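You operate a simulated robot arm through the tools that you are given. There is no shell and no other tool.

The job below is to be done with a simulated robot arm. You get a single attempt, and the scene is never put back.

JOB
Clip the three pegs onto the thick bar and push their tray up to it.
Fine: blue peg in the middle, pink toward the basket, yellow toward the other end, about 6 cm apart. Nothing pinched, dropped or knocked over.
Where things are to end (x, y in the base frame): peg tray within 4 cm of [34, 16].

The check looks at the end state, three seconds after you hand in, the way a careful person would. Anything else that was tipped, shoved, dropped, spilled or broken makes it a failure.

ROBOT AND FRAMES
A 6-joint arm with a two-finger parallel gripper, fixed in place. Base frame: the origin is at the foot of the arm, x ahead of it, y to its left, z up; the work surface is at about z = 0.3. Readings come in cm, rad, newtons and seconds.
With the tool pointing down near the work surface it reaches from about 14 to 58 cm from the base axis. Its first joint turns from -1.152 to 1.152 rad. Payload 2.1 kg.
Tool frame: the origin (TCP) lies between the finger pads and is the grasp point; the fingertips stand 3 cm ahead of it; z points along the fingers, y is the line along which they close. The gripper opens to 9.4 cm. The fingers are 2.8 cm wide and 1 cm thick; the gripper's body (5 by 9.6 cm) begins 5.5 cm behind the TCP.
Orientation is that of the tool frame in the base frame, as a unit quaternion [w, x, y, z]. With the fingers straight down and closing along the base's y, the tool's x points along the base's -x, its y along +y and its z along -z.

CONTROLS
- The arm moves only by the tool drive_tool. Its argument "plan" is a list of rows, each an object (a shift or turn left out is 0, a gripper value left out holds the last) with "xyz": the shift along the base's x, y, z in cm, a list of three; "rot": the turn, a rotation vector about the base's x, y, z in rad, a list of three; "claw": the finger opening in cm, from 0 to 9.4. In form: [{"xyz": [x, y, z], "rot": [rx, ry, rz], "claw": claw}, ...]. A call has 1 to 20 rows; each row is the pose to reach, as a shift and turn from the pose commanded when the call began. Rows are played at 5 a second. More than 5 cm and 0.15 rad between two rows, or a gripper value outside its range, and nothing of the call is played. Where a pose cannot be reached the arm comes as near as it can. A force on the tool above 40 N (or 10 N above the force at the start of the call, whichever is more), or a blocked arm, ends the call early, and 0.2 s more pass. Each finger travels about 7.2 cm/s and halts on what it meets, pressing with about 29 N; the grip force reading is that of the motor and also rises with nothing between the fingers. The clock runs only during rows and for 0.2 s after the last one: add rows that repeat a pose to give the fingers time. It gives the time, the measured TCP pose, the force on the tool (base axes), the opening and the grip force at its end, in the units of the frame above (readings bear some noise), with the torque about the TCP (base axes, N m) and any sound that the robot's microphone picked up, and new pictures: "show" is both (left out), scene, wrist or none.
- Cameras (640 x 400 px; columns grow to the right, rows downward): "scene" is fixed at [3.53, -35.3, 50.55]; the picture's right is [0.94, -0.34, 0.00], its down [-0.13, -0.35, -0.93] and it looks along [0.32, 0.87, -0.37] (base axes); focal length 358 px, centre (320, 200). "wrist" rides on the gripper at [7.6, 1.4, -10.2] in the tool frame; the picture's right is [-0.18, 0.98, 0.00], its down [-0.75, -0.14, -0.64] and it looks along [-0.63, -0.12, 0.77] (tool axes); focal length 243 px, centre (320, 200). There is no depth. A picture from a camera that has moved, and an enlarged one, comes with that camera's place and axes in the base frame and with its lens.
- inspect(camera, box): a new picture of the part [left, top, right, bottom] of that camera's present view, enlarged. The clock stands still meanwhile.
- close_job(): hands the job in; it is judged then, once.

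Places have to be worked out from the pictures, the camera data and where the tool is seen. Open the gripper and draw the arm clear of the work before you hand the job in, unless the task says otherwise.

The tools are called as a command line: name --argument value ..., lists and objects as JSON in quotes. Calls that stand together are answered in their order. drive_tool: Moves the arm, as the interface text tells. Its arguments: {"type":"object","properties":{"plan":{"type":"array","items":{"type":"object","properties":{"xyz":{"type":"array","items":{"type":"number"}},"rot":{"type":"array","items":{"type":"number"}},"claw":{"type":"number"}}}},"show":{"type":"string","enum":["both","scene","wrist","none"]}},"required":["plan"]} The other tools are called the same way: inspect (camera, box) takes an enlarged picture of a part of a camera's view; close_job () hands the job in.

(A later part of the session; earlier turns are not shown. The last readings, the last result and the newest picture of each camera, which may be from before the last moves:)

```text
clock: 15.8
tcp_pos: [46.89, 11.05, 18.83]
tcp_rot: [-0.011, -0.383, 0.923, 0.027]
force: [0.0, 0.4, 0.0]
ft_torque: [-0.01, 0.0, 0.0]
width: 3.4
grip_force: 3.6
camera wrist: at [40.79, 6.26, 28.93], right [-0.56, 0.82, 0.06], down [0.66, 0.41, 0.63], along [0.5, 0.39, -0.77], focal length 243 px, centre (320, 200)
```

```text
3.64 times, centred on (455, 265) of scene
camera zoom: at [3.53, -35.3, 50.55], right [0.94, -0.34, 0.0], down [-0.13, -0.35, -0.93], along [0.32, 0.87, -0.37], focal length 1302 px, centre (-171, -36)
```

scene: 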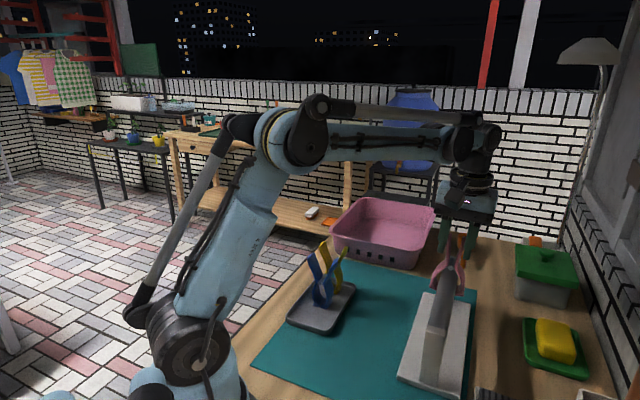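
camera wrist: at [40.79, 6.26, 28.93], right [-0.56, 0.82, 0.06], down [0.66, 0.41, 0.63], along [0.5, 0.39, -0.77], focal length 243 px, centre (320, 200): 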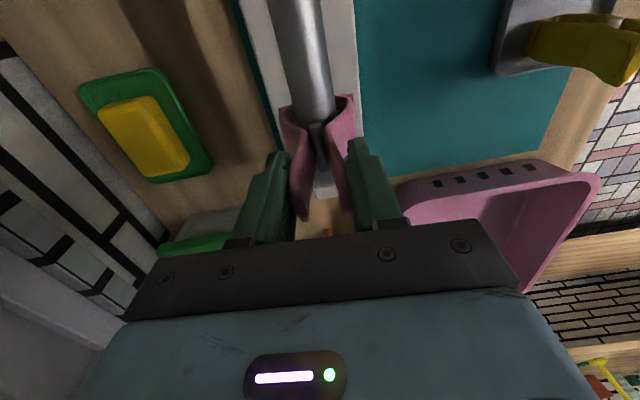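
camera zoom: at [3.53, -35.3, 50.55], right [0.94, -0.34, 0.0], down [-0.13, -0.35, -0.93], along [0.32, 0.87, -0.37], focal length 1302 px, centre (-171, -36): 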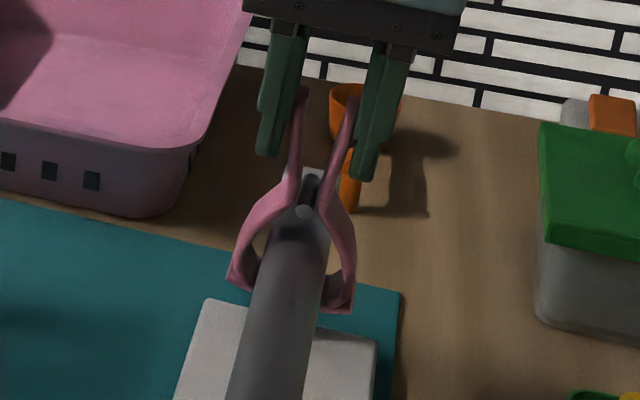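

The bar lies inside the jaw hollow with no contact force. I release slowly, step by step, so the jaws close around the bar.

drive_tool --plan '[{"xyz": [0, 0, 0], "claw": 3.7}, {"xyz": [0, 0, 0], "claw": 4.1}, {"xyz": [0, 0, 0], "claw": 4.5}, {"xyz": [0, 0, 0], "claw": 4.9}, {"xyz": [0, 0, 0], "claw": 5.3}, {"xyz": [0, 0, 0], "claw": 5.3}]'

```text
clock: 17.2
tcp_pos: [46.92, 11.12, 18.75]
tcp_rot: [-0.011, -0.382, 0.924, 0.026]
force: [-0.7, 0.1, -0.5]
ft_torque: [-0.02, -0.01, 0.0]
width: 5.31
grip_force: 2.9
camera wrist: at [40.79, 6.26, 28.94], right [-0.56, 0.82, 0.06], down [0.66, 0.41, 0.63], along [0.5, 0.39, -0.77], focal length 243 px, centre (320, 200)
```

scene: 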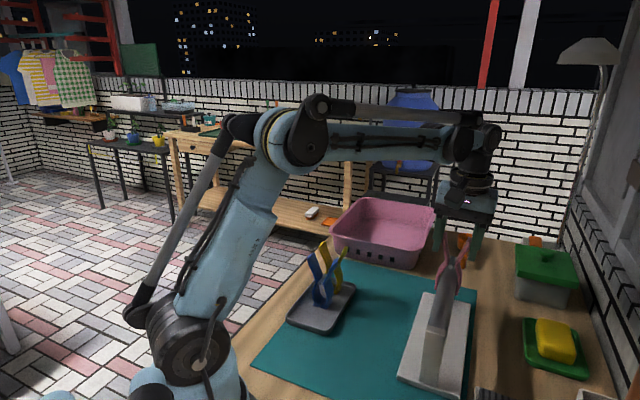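
wrist: 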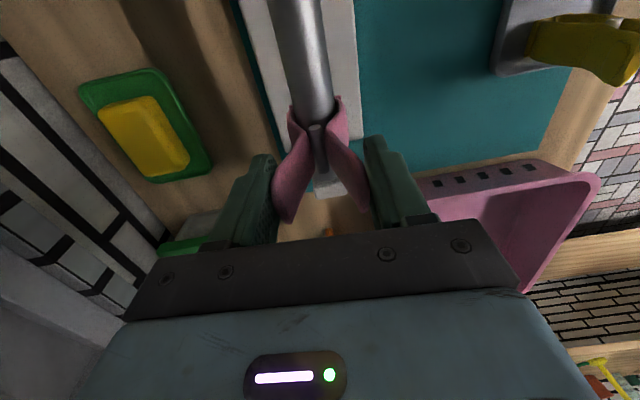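

inspect --camera "wrist" --box '[250, 60, 390, 230]'

inspect --camera "scene" --box '[420, 210, 490, 320]'

```text
2.35 times, centred on (320, 145) of wrist
camera zoom: at [40.79, 6.26, 28.94], right [-0.56, 0.82, 0.06], down [0.66, 0.41, 0.63], along [0.5, 0.39, -0.77], focal length 571 px, centre (320, 329)
```

zoom: 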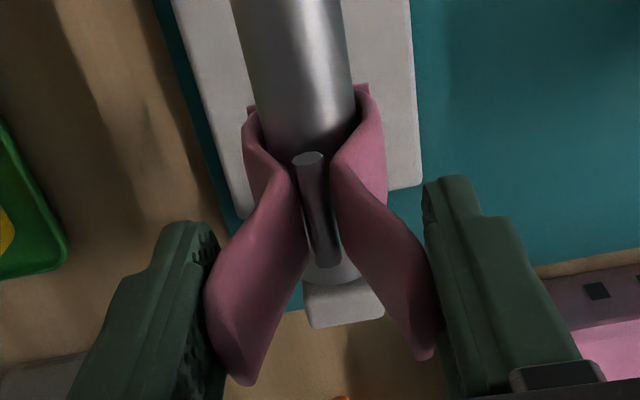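

```text
3.64 times, centred on (455, 265) of scene
camera zoom: at [3.53, -35.3, 50.55], right [0.94, -0.34, 0.0], down [-0.13, -0.35, -0.93], along [0.32, 0.87, -0.37], focal length 1302 px, centre (-171, -36)
```

zoom: 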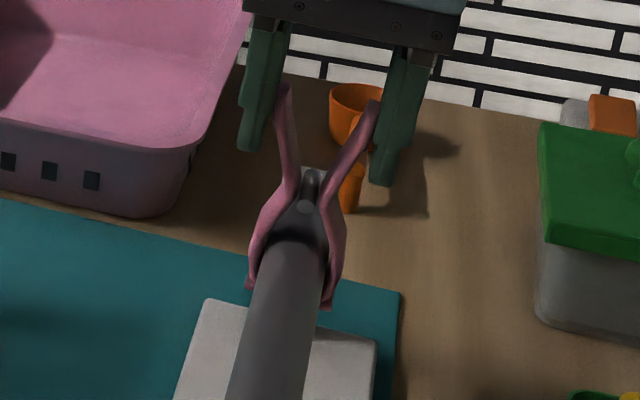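

The jaws are closing evenly around the bar. I continue opening gently until the fingers are off the handles.

drive_tool --plan '[{"xyz": [0, 0, 0], "claw": 5.6}, {"xyz": [0, 0, 0], "claw": 5.9}, {"xyz": [0, 0, 0], "claw": 6.2}, {"xyz": [0, 0, 0], "claw": 6.6}, {"xyz": [0, 0, 0], "claw": 7.2}, {"xyz": [0, 0, 0], "claw": 7.2}, {"xyz": [0, 0, 0], "claw": 7.2}]'

```text
clock: 18.8
tcp_pos: [46.79, 11.1, 18.73]
tcp_rot: [-0.011, -0.382, 0.924, 0.026]
force: [-0.1, 0.7, -0.6]
ft_torque: [-0.02, -0.04, 0.03]
width: 7.2
grip_force: 0.1
camera wrist: at [40.79, 6.26, 28.94], right [-0.56, 0.82, 0.06], down [0.66, 0.41, 0.63], along [0.5, 0.39, -0.77], focal length 243 px, centre (320, 200)
```

scene: 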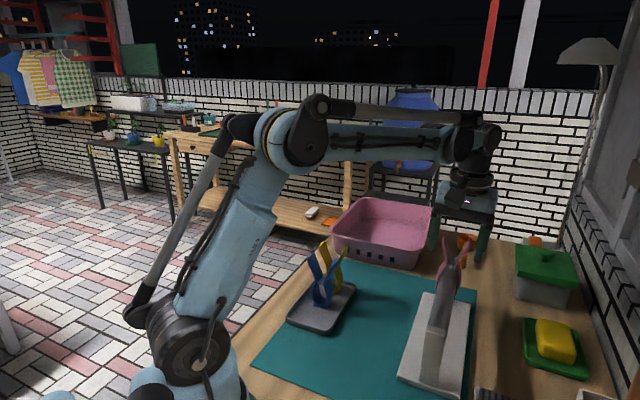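
wrist: 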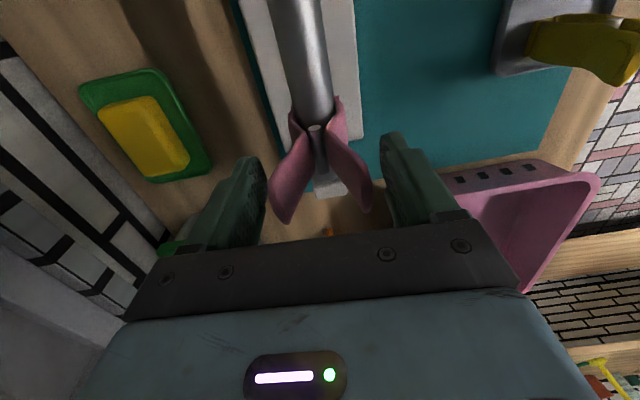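

The pink peg is clipped and stands free of the fingers. I open a bit more, rise straight up, remove the tool tilt, and head back over the blue peg at about (25.1,23.3).

drive_tool --plan '[{"xyz": [0, 0, 0], "claw": 8.4}, {"xyz": [0, 0, 2], "claw": 8.4}, {"xyz": [0, 0, 4.5], "claw": 8.4}, {"xyz": [0, 0, 8], "claw": 8.4}, {"xyz": [0, 0, 10], "rot": [-0.04, -0.04, 0], "claw": 8.4}, {"xyz": [-3.4, 2.9, 10], "rot": [-0.04, -0.04, 0], "claw": 9.3}, {"xyz": [-6.8, 5.8, 10], "rot": [-0.04, -0.04, 0], "claw": 9.3}, {"xyz": [-10, 8, 9], "rot": [-0.04, -0.04, 0], "claw": 9.3}, {"xyz": [-13.4, 9.5, 8], "rot": [-0.04, -0.04, 0], "claw": 9.3}, {"xyz": [-17.4, 11, 7], "rot": [-0.04, -0.04, 0], "claw": 9.3}, {"xyz": [-21.7, 12.15, 4], "rot": [-0.04, -0.04, 0], "claw": 9.3}, {"xyz": [-21.7, 12.15, 4], "rot": [-0.04, -0.04, 0], "claw": 9.3}]'

```text
refused: row 11 steps farther than a row can; nothing moved
```

One step was too long; I split it and resend.

drive_tool --plan '[{"xyz": [0, 0, 0], "claw": 8.4}, {"xyz": [0, 0, 2], "claw": 8.4}, {"xyz": [0, 0, 4.5], "claw": 8.4}, {"xyz": [0, 0, 8], "claw": 8.4}, {"xyz": [0, 0, 10], "rot": [-0.04, -0.04, 0], "claw": 8.4}, {"xyz": [-3.4, 2.9, 10], "rot": [-0.04, -0.04, 0], "claw": 9.3}, {"xyz": [-6.8, 5.8, 10], "rot": [-0.04, -0.04, 0], "claw": 9.3}, {"xyz": [-10, 8, 9], "rot": [-0.04, -0.04, 0], "claw": 9.3}, {"xyz": [-13.4, 9.5, 8], "rot": [-0.04, -0.04, 0], "claw": 9.3}, {"xyz": [-17.4, 11, 7], "rot": [-0.04, -0.04, 0], "claw": 9.3}, {"xyz": [-20, 12, 5], "rot": [-0.04, -0.04, 0], "claw": 9.3}, {"xyz": [-21.7, 12.15, 3], "rot": [-0.04, -0.04, 0], "claw": 9.3}, {"xyz": [-21.7, 12.15, 3], "rot": [-0.04, -0.04, 0], "claw": 9.3}]'

```text
clock: 21.6
tcp_pos: [25.0, 23.2, 21.76]
tcp_rot: [0.0, -0.382, 0.924, 0.001]
force: [0.5, 0.3, -0.6]
ft_torque: [-0.02, -0.02, -0.03]
width: 9.31
grip_force: 0.0
camera wrist: at [18.63, 18.85, 31.86], right [-0.57, 0.82, 0.0], down [0.63, 0.43, 0.64], along [0.53, 0.36, -0.77], focal length 243 px, centre (320, 200)
```

scene: 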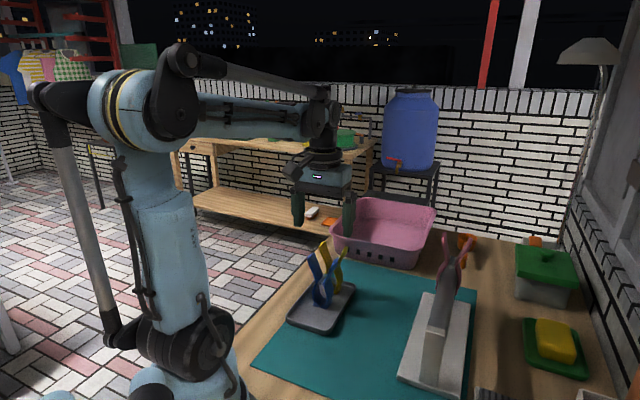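
wrist: 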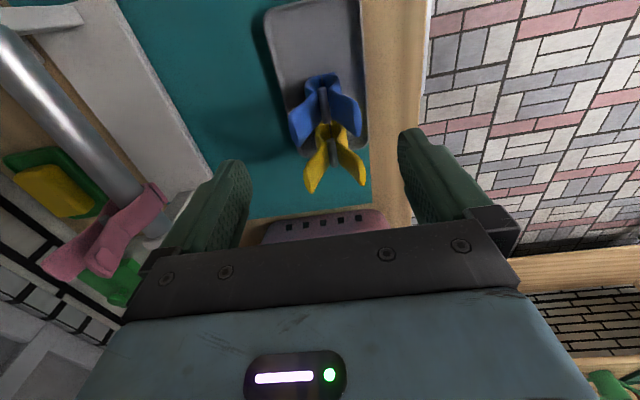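

inspect --camera "wrist" --box '[260, 40, 390, 240]'

inspect --camera "scene" --box '[400, 220, 500, 400]'

inspect --camera "scene" --box '[270, 170, 390, 340]'

```text
2.00 times, centred on (325, 140) of wrist
camera zoom: at [18.63, 18.85, 31.86], right [-0.57, 0.82, 0.0], down [0.63, 0.43, 0.64], along [0.53, 0.36, -0.77], focal length 485 px, centre (310, 320)
```

zoom: 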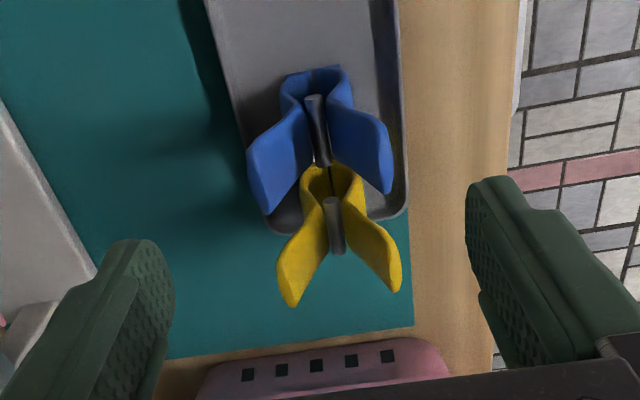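

```text
2.22 times, centred on (450, 310) of scene
camera zoom: at [3.53, -35.3, 50.55], right [0.94, -0.34, 0.0], down [-0.13, -0.35, -0.93], along [0.32, 0.87, -0.37], focal length 796 px, centre (31, -44)
```

zoom: 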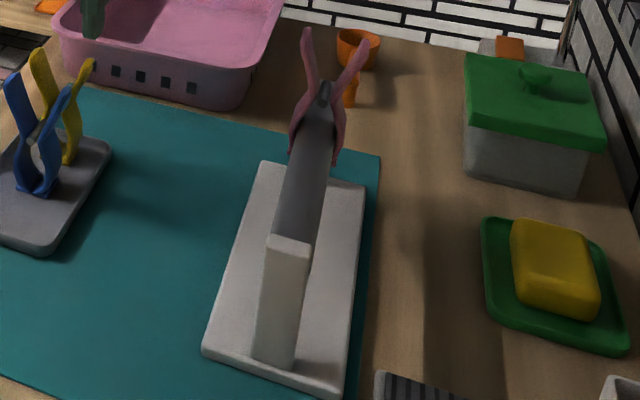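

```text
2.35 times, centred on (330, 255) of scene
camera zoom: at [3.53, -35.3, 50.55], right [0.94, -0.34, 0.0], down [-0.13, -0.35, -0.93], along [0.32, 0.87, -0.37], focal length 843 px, centre (296, 71)
```

zoom: 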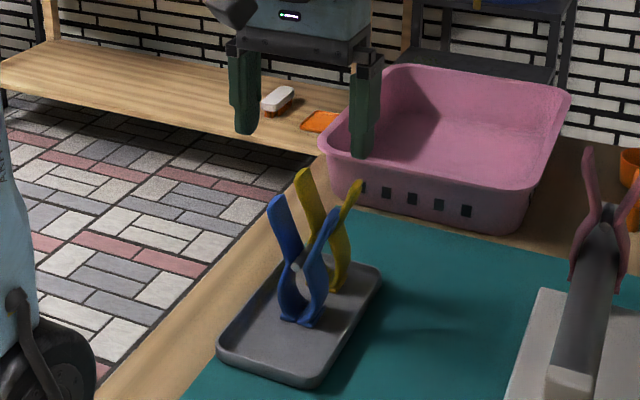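

Pink is clipped upright. Relative to the tool, the blue peg is ≈0.4 cm toward tool +y and ≈0.15 cm further along the tray, so I correct and descend with the fingers open around its handles.

drive_tool --plan '[{"xyz": [-0.18, 0.38, -2], "claw": 9.3}, {"xyz": [-0.18, 0.38, -4.5], "claw": 9.3}, {"xyz": [-0.18, 0.38, -7], "claw": 9.3}, {"xyz": [-0.18, 0.38, -9], "claw": 9.3}, {"xyz": [-0.18, 0.38, -10.1], "claw": 9.3}, {"xyz": [-0.18, 0.38, -10.1], "claw": 7.2}, {"xyz": [-0.18, 0.38, -10.1], "claw": 7.2}]'

```text
clock: 23.2
tcp_pos: [24.88, 23.74, 11.67]
tcp_rot: [0.0, -0.383, 0.924, 0.0]
force: [0.0, -0.5, -0.3]
ft_torque: [-0.01, 0.03, -0.02]
width: 7.21
grip_force: 0.0
camera wrist: at [18.49, 19.25, 21.67], right [-0.57, 0.82, 0.0], down [0.63, 0.43, 0.64], along [0.53, 0.36, -0.77], focal length 243 px, centre (320, 200)
```

scene: 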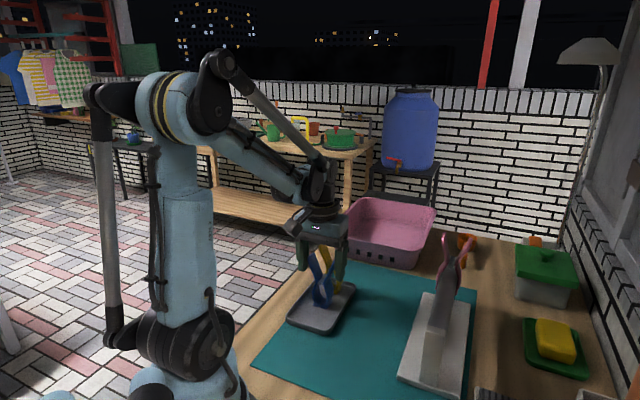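
wrist: 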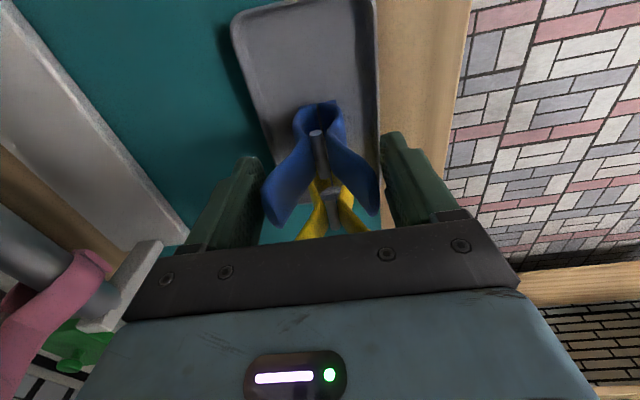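

Blue is well centred between the pads. I close in small steps, as with pink, then lift a few cm.

drive_tool --plan '[{"xyz": [0, 0, 0], "claw": 6.4}, {"xyz": [0, 0, 0], "claw": 5.8}, {"xyz": [0, 0, 0], "claw": 5.3}, {"xyz": [0, 0, 0], "claw": 4.8}, {"xyz": [0, 0, 0], "claw": 4.3}, {"xyz": [0, 0, 0], "claw": 4.2}, {"xyz": [0, 0, 0], "claw": 4.2}, {"xyz": [0, 0, 1], "claw": 4.2}, {"xyz": [0, 0, 3], "claw": 4.2}, {"xyz": [0, 0, 5], "claw": 4.2}, {"xyz": [0, 0, 5], "claw": 4.2}]'

```text
clock: 25.6
tcp_pos: [24.93, 23.59, 16.64]
tcp_rot: [0.0, -0.383, 0.924, -0.001]
force: [0.2, -0.2, -1.0]
ft_torque: [0.01, -0.01, -0.01]
width: 4.4
grip_force: 3.5
camera wrist: at [18.4, 19.19, 26.75], right [-0.57, 0.82, 0.0], down [0.63, 0.43, 0.64], along [0.53, 0.36, -0.77], focal length 243 px, centre (320, 200)
```

scene: 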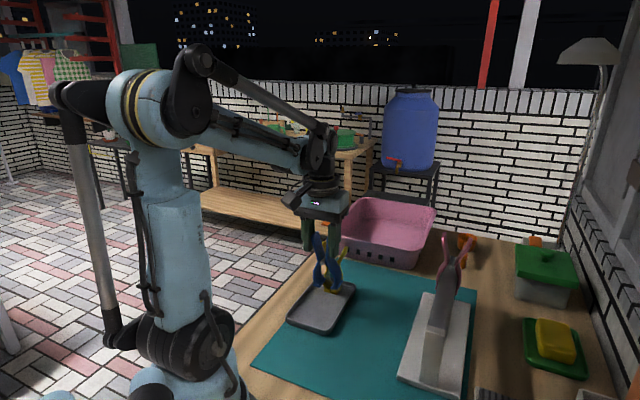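
wrist: 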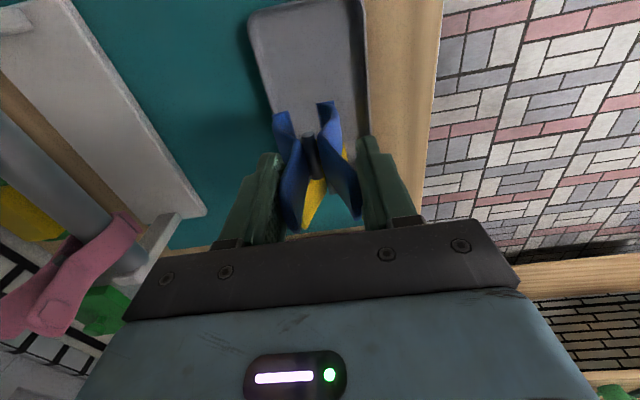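

Blue is lifted the same way as pink was. I raise it to transit height, squeeze to 3.2, and apply the 0.057 rad tilt that suited pink.

drive_tool --plan '[{"xyz": [0, 0, 3.5], "claw": 4.0}, {"xyz": [0, 0, 7], "claw": 3.8}, {"xyz": [0, 0, 11], "claw": 3.6}, {"xyz": [0, 0, 12], "rot": [0.02, 0.02, 0], "claw": 3.4}, {"xyz": [0, 0, 12], "rot": [0.04, 0.04, 0], "claw": 3.2}, {"xyz": [0, 0, 12], "rot": [0.04, 0.04, 0], "claw": 3.2}, {"xyz": [0, 0, 12], "rot": [0.04, 0.04, 0], "claw": 3.2}]'

```text
clock: 27.2
tcp_pos: [24.93, 23.71, 28.55]
tcp_rot: [-0.011, -0.382, 0.924, 0.026]
force: [0.5, 0.0, -1.1]
ft_torque: [-0.01, 0.0, -0.03]
width: 3.43
grip_force: 3.7
camera wrist: at [18.98, 18.78, 38.73], right [-0.56, 0.82, 0.06], down [0.66, 0.41, 0.63], along [0.5, 0.39, -0.77], focal length 243 px, centre (320, 200)
```

scene: 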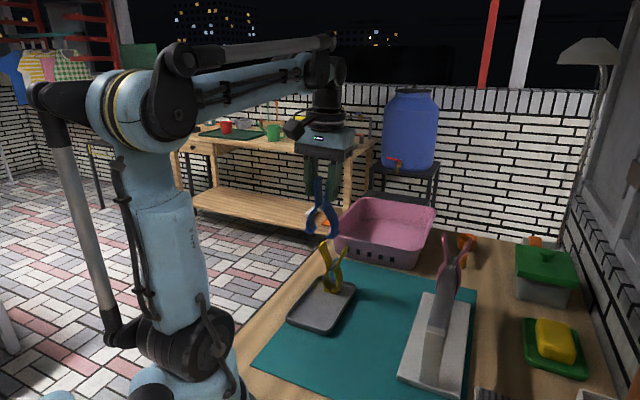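
wrist: 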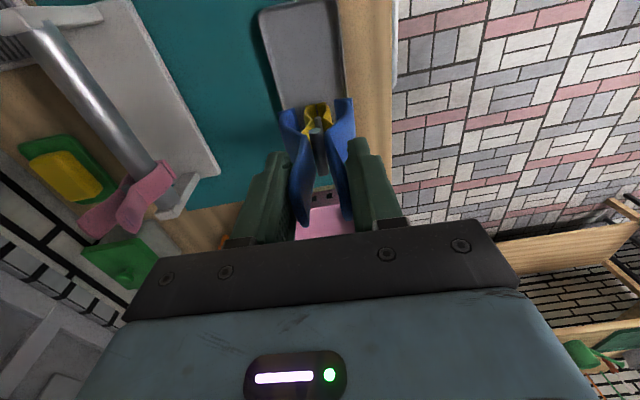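

Blue hangs upright with its jaws wide. I carry it straight across to the middle of the bar, TCP about (42.6,6.9), and lower to just above the bar for the alignment check.

drive_tool --plan '[{"xyz": [3, -2.8, 0]}, {"xyz": [6, -5.6, 0]}, {"xyz": [9, -8.4, 0]}, {"xyz": [12, -11.3, 0]}, {"xyz": [15, -14.2, 0]}, {"xyz": [17.67, -16.8, 0]}, {"xyz": [17.67, -16.8, -1.5]}, {"xyz": [17.67, -16.8, -3]}, {"xyz": [17.67, -16.8, -3.9]}, {"xyz": [17.67, -16.8, -3.9]}]'

```text
clock: 29.4
tcp_pos: [42.51, 7.04, 24.73]
tcp_rot: [-0.011, -0.383, 0.923, 0.027]
force: [0.2, 0.8, -0.7]
ft_torque: [0.03, -0.02, -0.03]
width: 3.42
grip_force: 3.3
camera wrist: at [36.5, 2.1, 34.97], right [-0.56, 0.82, 0.06], down [0.66, 0.41, 0.63], along [0.5, 0.39, -0.77], focal length 243 px, centre (320, 200)
```

scene: 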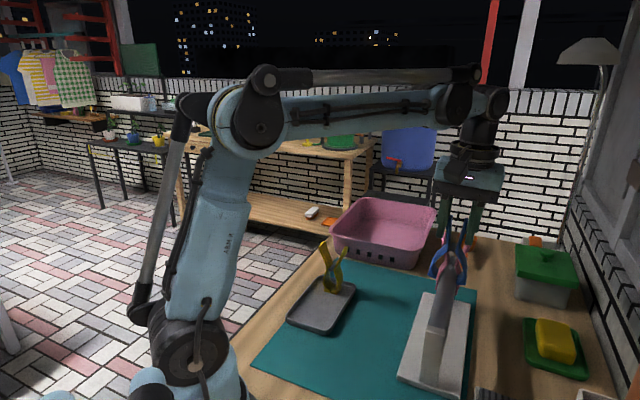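
wrist: 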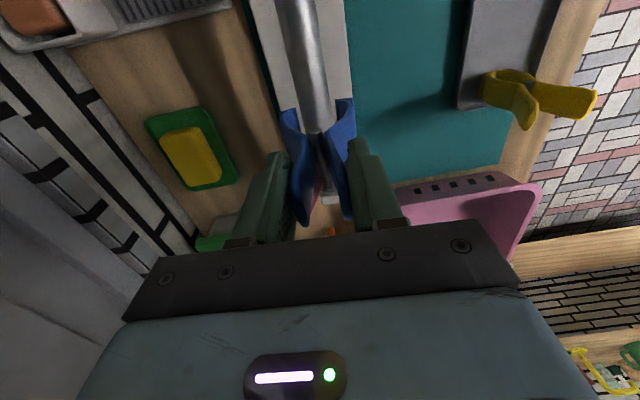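

inspect --camera "wrist" --box '[290, 60, 360, 130]'

inspect --camera "scene" --box '[420, 210, 490, 320]'

inspect --camera "wrist" --box '[260, 60, 380, 220]'

```text
5.71 times, centred on (325, 95) of wrist
camera zoom: at [36.5, 2.1, 34.97], right [-0.56, 0.82, 0.06], down [0.66, 0.41, 0.63], along [0.5, 0.39, -0.77], focal length 1386 px, centre (291, 800)
```

zoom: 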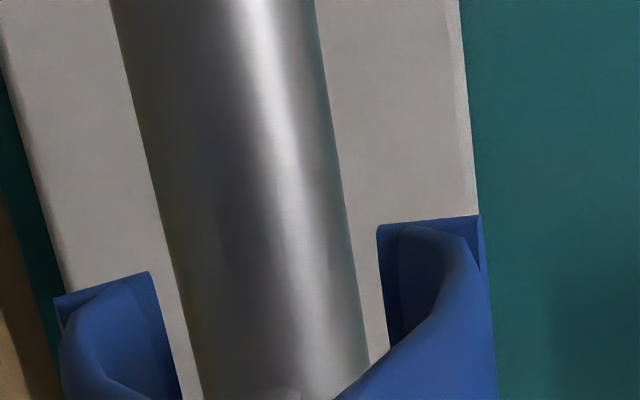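

```text
3.64 times, centred on (455, 265) of scene
camera zoom: at [3.53, -35.3, 50.55], right [0.94, -0.34, 0.0], down [-0.13, -0.35, -0.93], along [0.32, 0.87, -0.37], focal length 1302 px, centre (-171, -36)
```

zoom: 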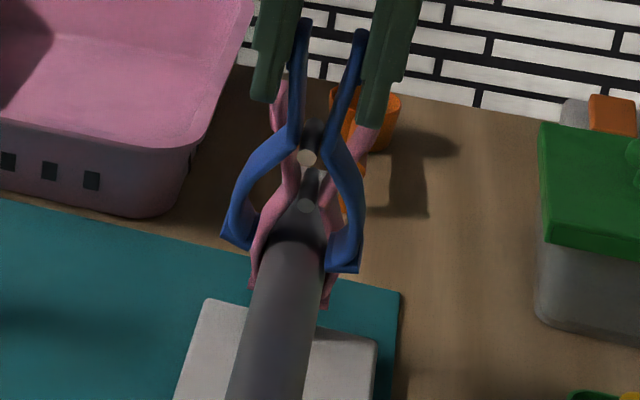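

```text
2.50 times, centred on (320, 140) of wrist
camera zoom: at [36.5, 2.1, 34.97], right [-0.56, 0.82, 0.06], down [0.66, 0.41, 0.63], along [0.5, 0.39, -0.77], focal length 606 px, centre (320, 350)
```

zoom: 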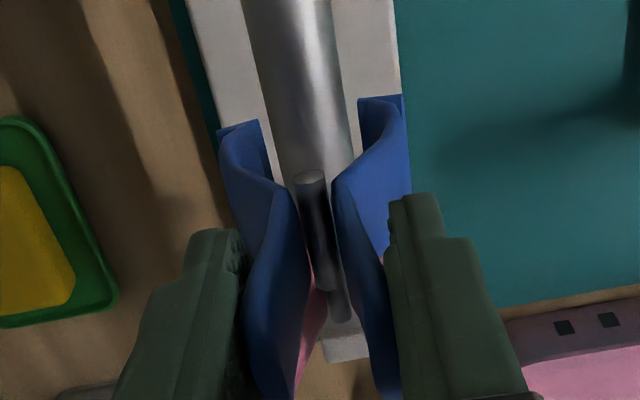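

inspect --camera "scene" --box '[430, 240, 475, 310]'

```text
5.71 times, centred on (452, 275) of scene
camera zoom: at [3.53, -35.3, 50.55], right [0.94, -0.34, 0.0], down [-0.13, -0.35, -0.93], along [0.32, 0.87, -0.37], focal length 2047 px, centre (-437, -229)
```

zoom: 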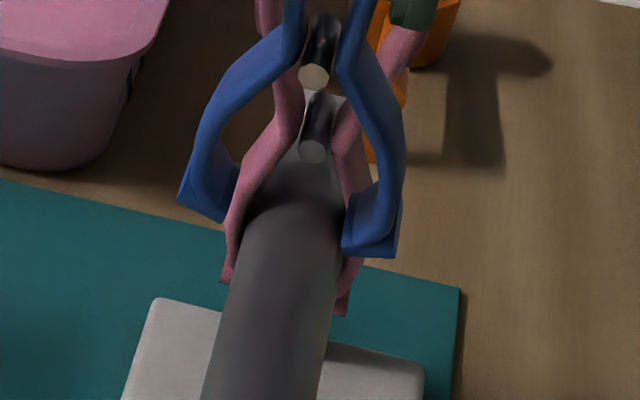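

Jaw gap is about 0.15 cm toward the tray side of the bar. I shift by (+0.11,−0.11) and lower 3 cm.

drive_tool --plan '[{"xyz": [0.11, -0.11, 0]}, {"xyz": [0.11, -0.11, -1]}, {"xyz": [0.11, -0.11, -2]}, {"xyz": [0.11, -0.11, -3]}, {"xyz": [0.11, -0.11, -3]}]'

```text
clock: 30.6
tcp_pos: [42.66, 6.67, 21.87]
tcp_rot: [-0.011, -0.383, 0.923, 0.026]
force: [0.6, -0.1, -0.1]
ft_torque: [0.01, -0.03, -0.02]
width: 3.42
grip_force: 4.1
camera wrist: at [36.7, 1.92, 31.96], right [-0.56, 0.82, 0.06], down [0.66, 0.41, 0.63], along [0.5, 0.39, -0.77], focal length 243 px, centre (320, 200)
```

scene: 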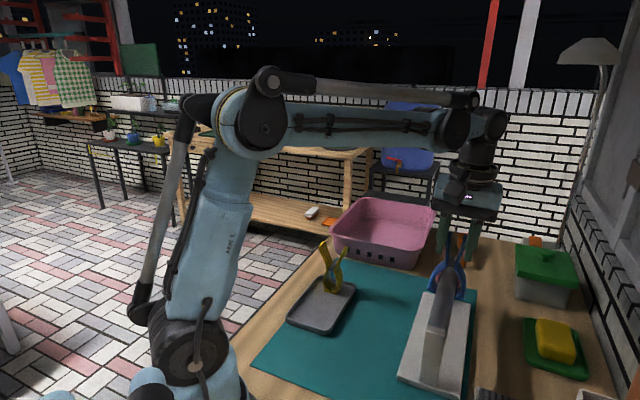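
wrist: 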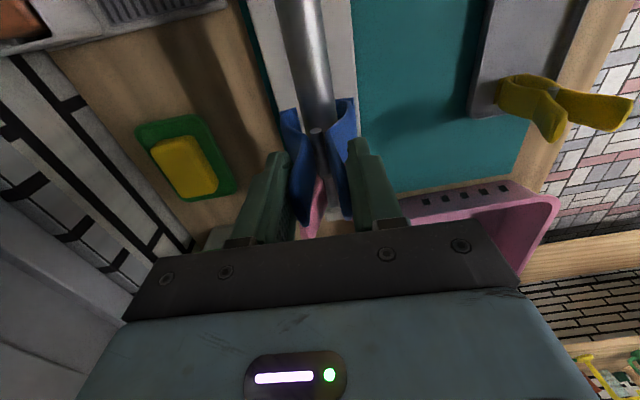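

No contact, jaws straddle the bar. I lower the remaining 3 cm and then release in slow steps.

drive_tool --plan '[{"xyz": [0, 0, -1]}, {"xyz": [0, 0, -2]}, {"xyz": [0, 0, -3]}, {"xyz": [0, 0, -3]}]'

inspect --camera "scene" --box '[420, 210, 490, 320]'

inspect --camera "wrist" --box '[250, 60, 390, 230]'

```text
clock: 31.6
tcp_pos: [42.77, 6.56, 18.66]
tcp_rot: [-0.011, -0.383, 0.923, 0.026]
force: [0.2, -0.4, -0.6]
ft_torque: [0.01, 0.04, -0.01]
width: 3.43
grip_force: 3.8
camera wrist: at [36.72, 1.76, 28.95], right [-0.56, 0.82, 0.06], down [0.66, 0.41, 0.63], along [0.5, 0.39, -0.77], focal length 243 px, centre (320, 200)
```

scene: 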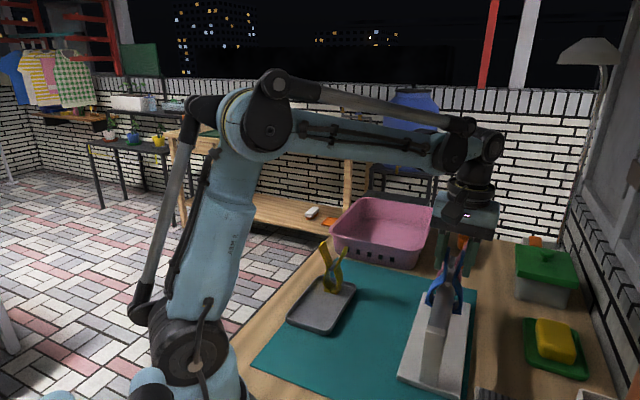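
wrist: 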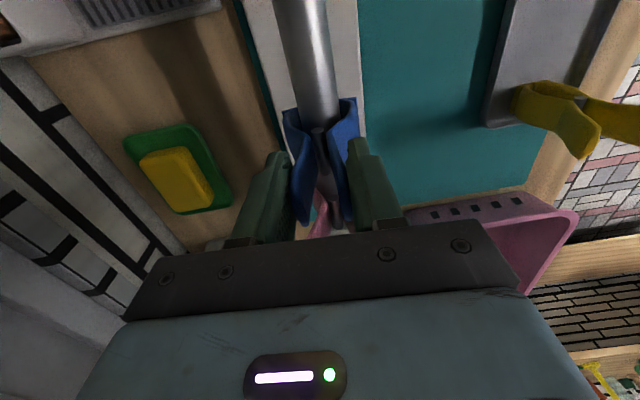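

```text
3.64 times, centred on (455, 265) of scene
camera zoom: at [3.53, -35.3, 50.55], right [0.94, -0.34, 0.0], down [-0.13, -0.35, -0.93], along [0.32, 0.87, -0.37], focal length 1302 px, centre (-171, -36)
```

zoom: 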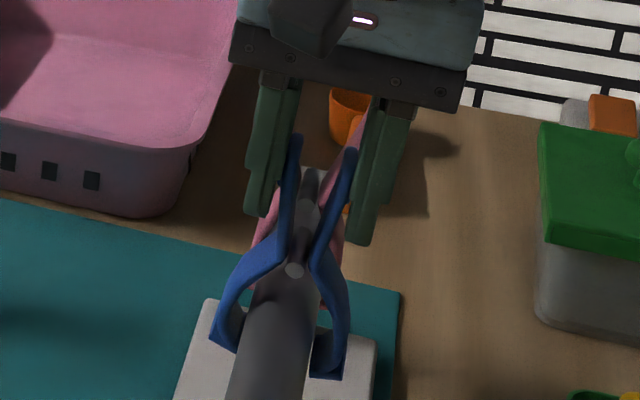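

```text
2.35 times, centred on (320, 145) of wrist
camera zoom: at [36.72, 1.76, 28.95], right [-0.56, 0.82, 0.06], down [0.66, 0.41, 0.63], along [0.5, 0.39, -0.77], focal length 571 px, centre (320, 329)
```

zoom: 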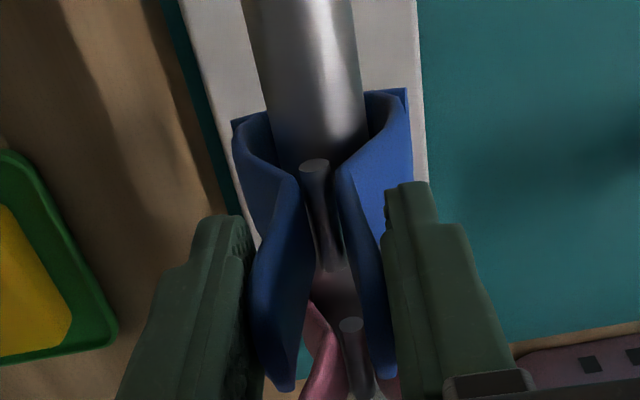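

Blue's jaws surround the bar, with the bar well inside the hollow. I release slowly.

drive_tool --plan '[{"xyz": [0, 0, 0], "claw": 3.7}, {"xyz": [0, 0, 0], "claw": 4.1}, {"xyz": [0, 0, 0], "claw": 4.5}, {"xyz": [0, 0, 0], "claw": 4.9}, {"xyz": [0, 0, 0], "claw": 5.3}, {"xyz": [0, 0, 0], "claw": 5.6}, {"xyz": [0, 0, 0], "claw": 5.9}, {"xyz": [0, 0, 0], "claw": 6.2}, {"xyz": [0, 0, 0], "claw": 6.6}, {"xyz": [0, 0, 0], "claw": 7.2}, {"xyz": [0, 0, 0], "claw": 7.2}]'

inspect --camera "scene" --box '[420, 210, 490, 320]'

inspect --camera "wrist" --box '[230, 60, 410, 240]'

```text
clock: 34.0
tcp_pos: [42.8, 6.61, 18.76]
tcp_rot: [-0.011, -0.383, 0.923, 0.026]
force: [0.3, -0.2, 0.1]
ft_torque: [0.02, -0.01, 0.0]
width: 7.19
grip_force: 0.1
camera wrist: at [36.72, 1.76, 28.97], right [-0.56, 0.82, 0.06], down [0.66, 0.41, 0.63], along [0.5, 0.39, -0.77], focal length 243 px, centre (320, 200)
```

scene: 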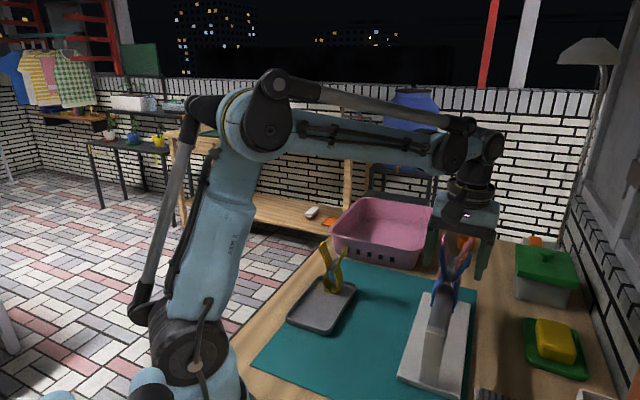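
wrist: 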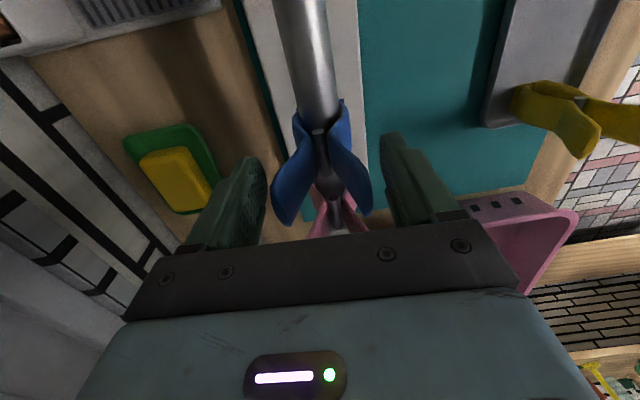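

```text
3.64 times, centred on (455, 265) of scene
camera zoom: at [3.53, -35.3, 50.55], right [0.94, -0.34, 0.0], down [-0.13, -0.35, -0.93], along [0.32, 0.87, -0.37], focal length 1302 px, centre (-171, -36)
```

zoom: 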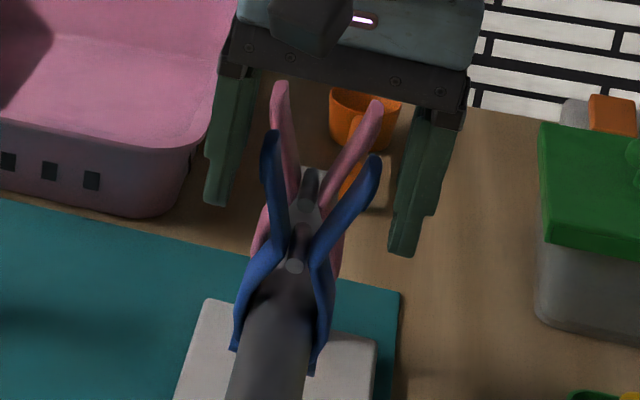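

```text
2.22 times, centred on (320, 150) of wrist
camera zoom: at [36.72, 1.76, 28.97], right [-0.56, 0.82, 0.06], down [0.66, 0.41, 0.63], along [0.5, 0.39, -0.77], focal length 539 px, centre (320, 311)
```

zoom: 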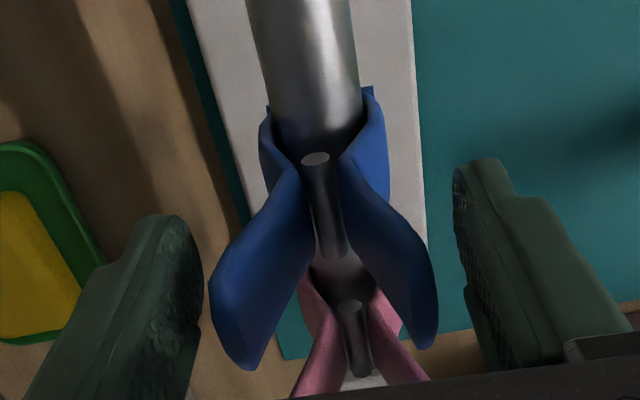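

Blue is clipped upright in the middle. I rise, remove the tilt and go above the yellow peg, expected near (28.5,27.3).

drive_tool --plan '[{"xyz": [0, 0, 0], "claw": 8.4}, {"xyz": [0, 0, 2], "claw": 8.4}, {"xyz": [0, 0, 4.5], "claw": 8.4}, {"xyz": [0, 0, 8], "claw": 8.4}, {"xyz": [0, 0, 10], "rot": [-0.04, -0.04, 0], "claw": 8.4}, {"xyz": [-2.8, 2.8, 10], "rot": [-0.04, -0.04, 0], "claw": 9.3}, {"xyz": [-5.6, 5.6, 10], "rot": [-0.04, -0.04, 0], "claw": 9.3}, {"xyz": [-8, 9, 10], "rot": [-0.04, -0.04, 0], "claw": 9.3}, {"xyz": [-10, 13, 9], "rot": [-0.04, -0.04, 0], "claw": 9.3}, {"xyz": [-12, 17, 7], "rot": [-0.04, -0.04, 0], "claw": 9.3}, {"xyz": [-14.27, 20.75, 5], "rot": [-0.04, -0.04, 0], "claw": 9.3}, {"xyz": [-14.27, 20.75, 3], "rot": [-0.04, -0.04, 0], "claw": 9.3}, {"xyz": [-14.27, 20.75, 3], "rot": [-0.04, -0.04, 0], "claw": 9.3}]'

inspect --camera "wrist" --box '[260, 40, 390, 240]'

inspect --camera "scene" --box '[400, 220, 500, 400]'

```text
clock: 36.8
tcp_pos: [28.57, 27.53, 21.7]
tcp_rot: [-0.001, -0.383, 0.924, 0.0]
force: [-0.7, 0.6, 0.1]
ft_torque: [0.02, 0.03, -0.01]
width: 9.29
grip_force: 0.0
camera wrist: at [22.15, 23.15, 31.85], right [-0.57, 0.82, 0.0], down [0.63, 0.43, 0.64], along [0.53, 0.36, -0.77], focal length 243 px, centre (320, 200)
```

scene: 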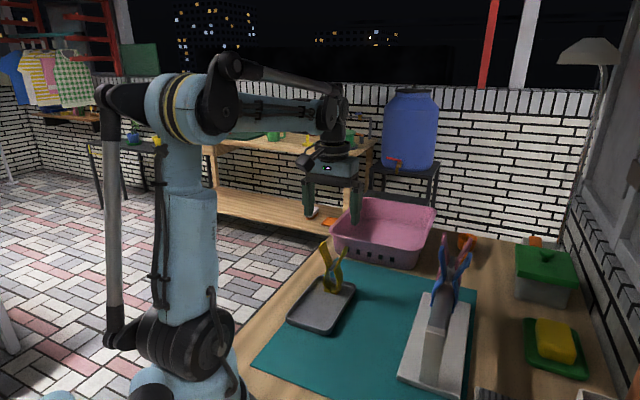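
wrist: 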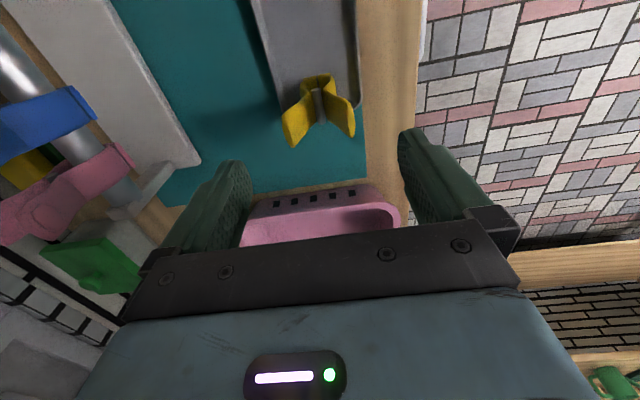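

```text
2.00 times, centred on (325, 140) of wrist
camera zoom: at [22.15, 23.15, 31.85], right [-0.57, 0.82, 0.0], down [0.63, 0.43, 0.64], along [0.53, 0.36, -0.77], focal length 485 px, centre (310, 320)
```

zoom: 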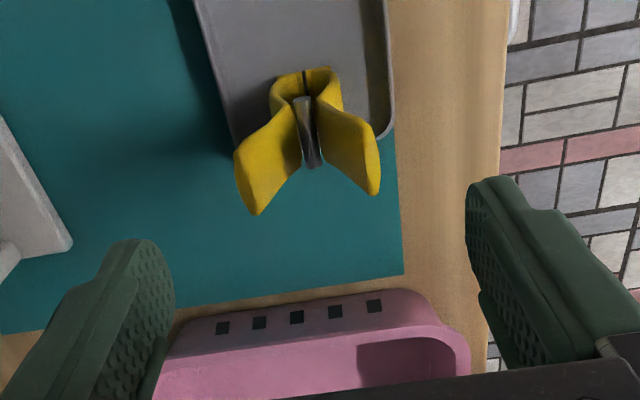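

```text
2.22 times, centred on (450, 310) of scene
camera zoom: at [3.53, -35.3, 50.55], right [0.94, -0.34, 0.0], down [-0.13, -0.35, -0.93], along [0.32, 0.87, -0.37], focal length 796 px, centre (31, -44)
```

zoom: 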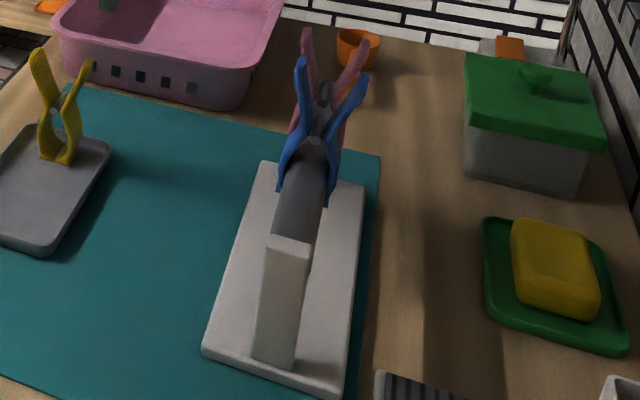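

Yellow is nearly centred below the tool; I shift by (+0.2,+0.08) and descend around its handles, then close gently and lift as before.

drive_tool --plan '[{"xyz": [0.2, 0.08, -2], "claw": 9.3}, {"xyz": [0.2, 0.08, -4.5], "claw": 9.3}, {"xyz": [0.2, 0.08, -7], "claw": 9.3}, {"xyz": [0.2, 0.08, -9], "claw": 9.3}, {"xyz": [0.2, 0.08, -10.05], "claw": 9.3}, {"xyz": [0.2, 0.08, -10.05], "claw": 7.2}, {"xyz": [0.2, 0.08, -10.05], "claw": 7.2}]'

inspect --camera "wrist" --box '[220, 60, 420, 250]'

```text
clock: 38.4
tcp_pos: [28.82, 27.66, 11.65]
tcp_rot: [0.001, -0.382, 0.924, 0.0]
force: [0.8, 0.5, 0.3]
ft_torque: [0.0, -0.03, -0.02]
width: 7.2
grip_force: 0.1
camera wrist: at [22.27, 23.22, 21.85], right [-0.57, 0.82, 0.0], down [0.63, 0.43, 0.64], along [0.53, 0.36, -0.77], focal length 243 px, centre (320, 200)
```

scene: 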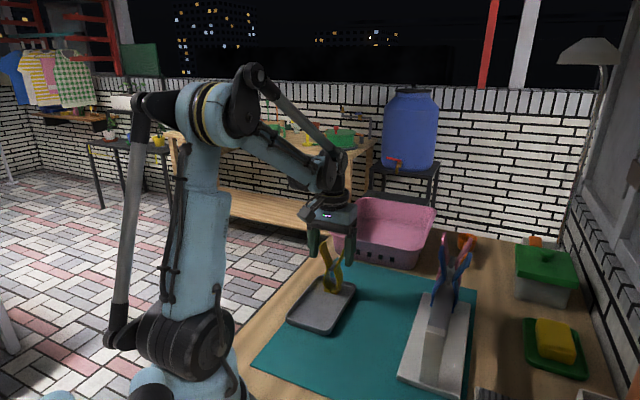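
wrist: 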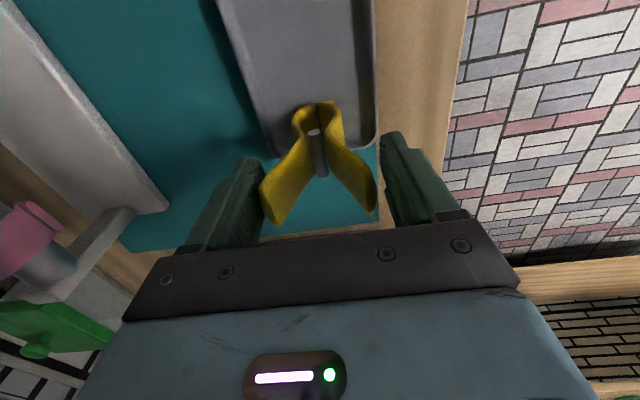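

```text
2.11 times, centred on (320, 155) of wrist
camera zoom: at [22.27, 23.22, 21.85], right [-0.57, 0.82, 0.0], down [0.63, 0.43, 0.64], along [0.53, 0.36, -0.77], focal length 511 px, centre (320, 295)
```

zoom: 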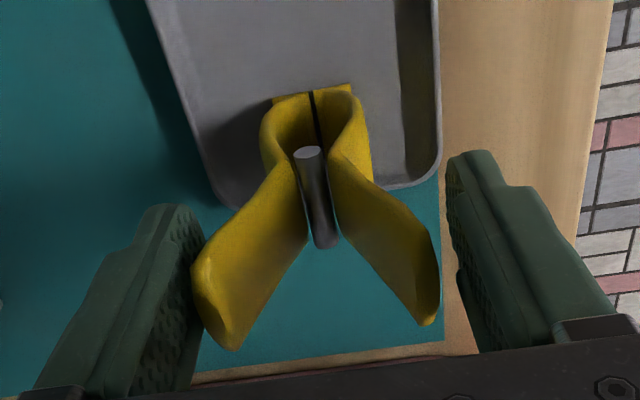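

Slightly left of centre; I nudge (+0.08,−0.08), close gently in steps and lift a few cm.

drive_tool --plan '[{"xyz": [0.08, -0.08, 0], "claw": 7.0}, {"xyz": [0.08, -0.08, 0], "claw": 6.4}, {"xyz": [0.08, -0.08, 0], "claw": 5.8}, {"xyz": [0.08, -0.08, 0], "claw": 5.3}, {"xyz": [0.08, -0.08, 0], "claw": 4.8}, {"xyz": [0.08, -0.08, 0], "claw": 4.3}, {"xyz": [0.08, -0.08, 0], "claw": 4.2}, {"xyz": [0.08, -0.08, 0], "claw": 4.2}, {"xyz": [0.08, -0.08, 1], "claw": 4.2}, {"xyz": [0.08, -0.08, 3], "claw": 4.2}, {"xyz": [0.08, -0.08, 5], "claw": 4.2}, {"xyz": [0.08, -0.08, 5], "claw": 4.2}]'

inspect --camera "wrist" --box '[240, 60, 400, 250]'

```text
clock: 41.0
tcp_pos: [28.85, 27.49, 16.81]
tcp_rot: [0.0, -0.382, 0.924, 0.0]
force: [0.0, -0.6, -0.2]
ft_torque: [0.04, -0.01, 0.0]
width: 4.39
grip_force: 3.5
camera wrist: at [22.33, 23.04, 26.98], right [-0.57, 0.82, 0.0], down [0.63, 0.43, 0.64], along [0.53, 0.36, -0.77], focal length 243 px, centre (320, 200)
```

scene: 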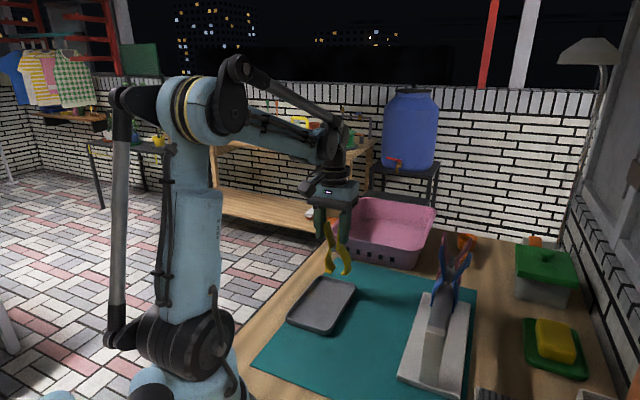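
wrist: 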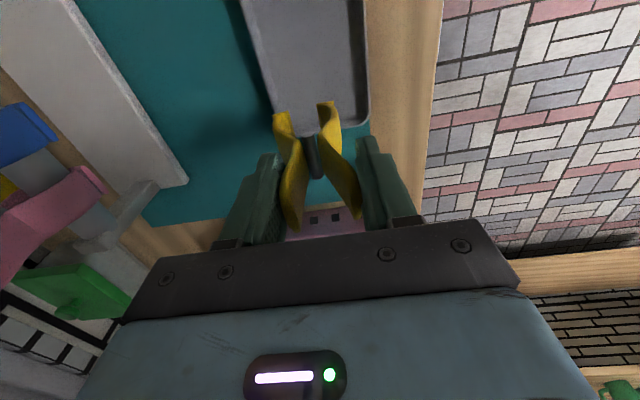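

```text
2.11 times, centred on (320, 155) of wrist
camera zoom: at [22.33, 23.04, 26.98], right [-0.57, 0.82, 0.0], down [0.63, 0.43, 0.64], along [0.53, 0.36, -0.77], focal length 511 px, centre (320, 295)
```

zoom: 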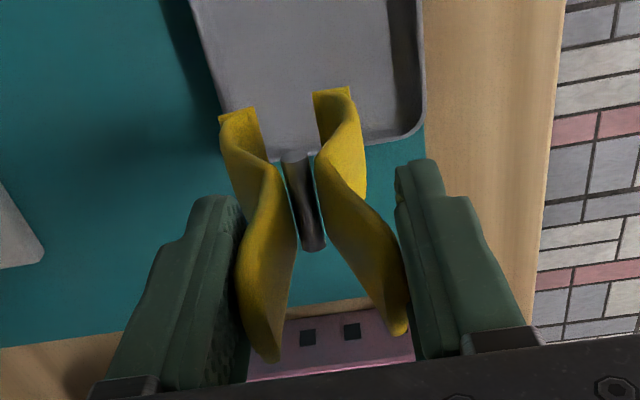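

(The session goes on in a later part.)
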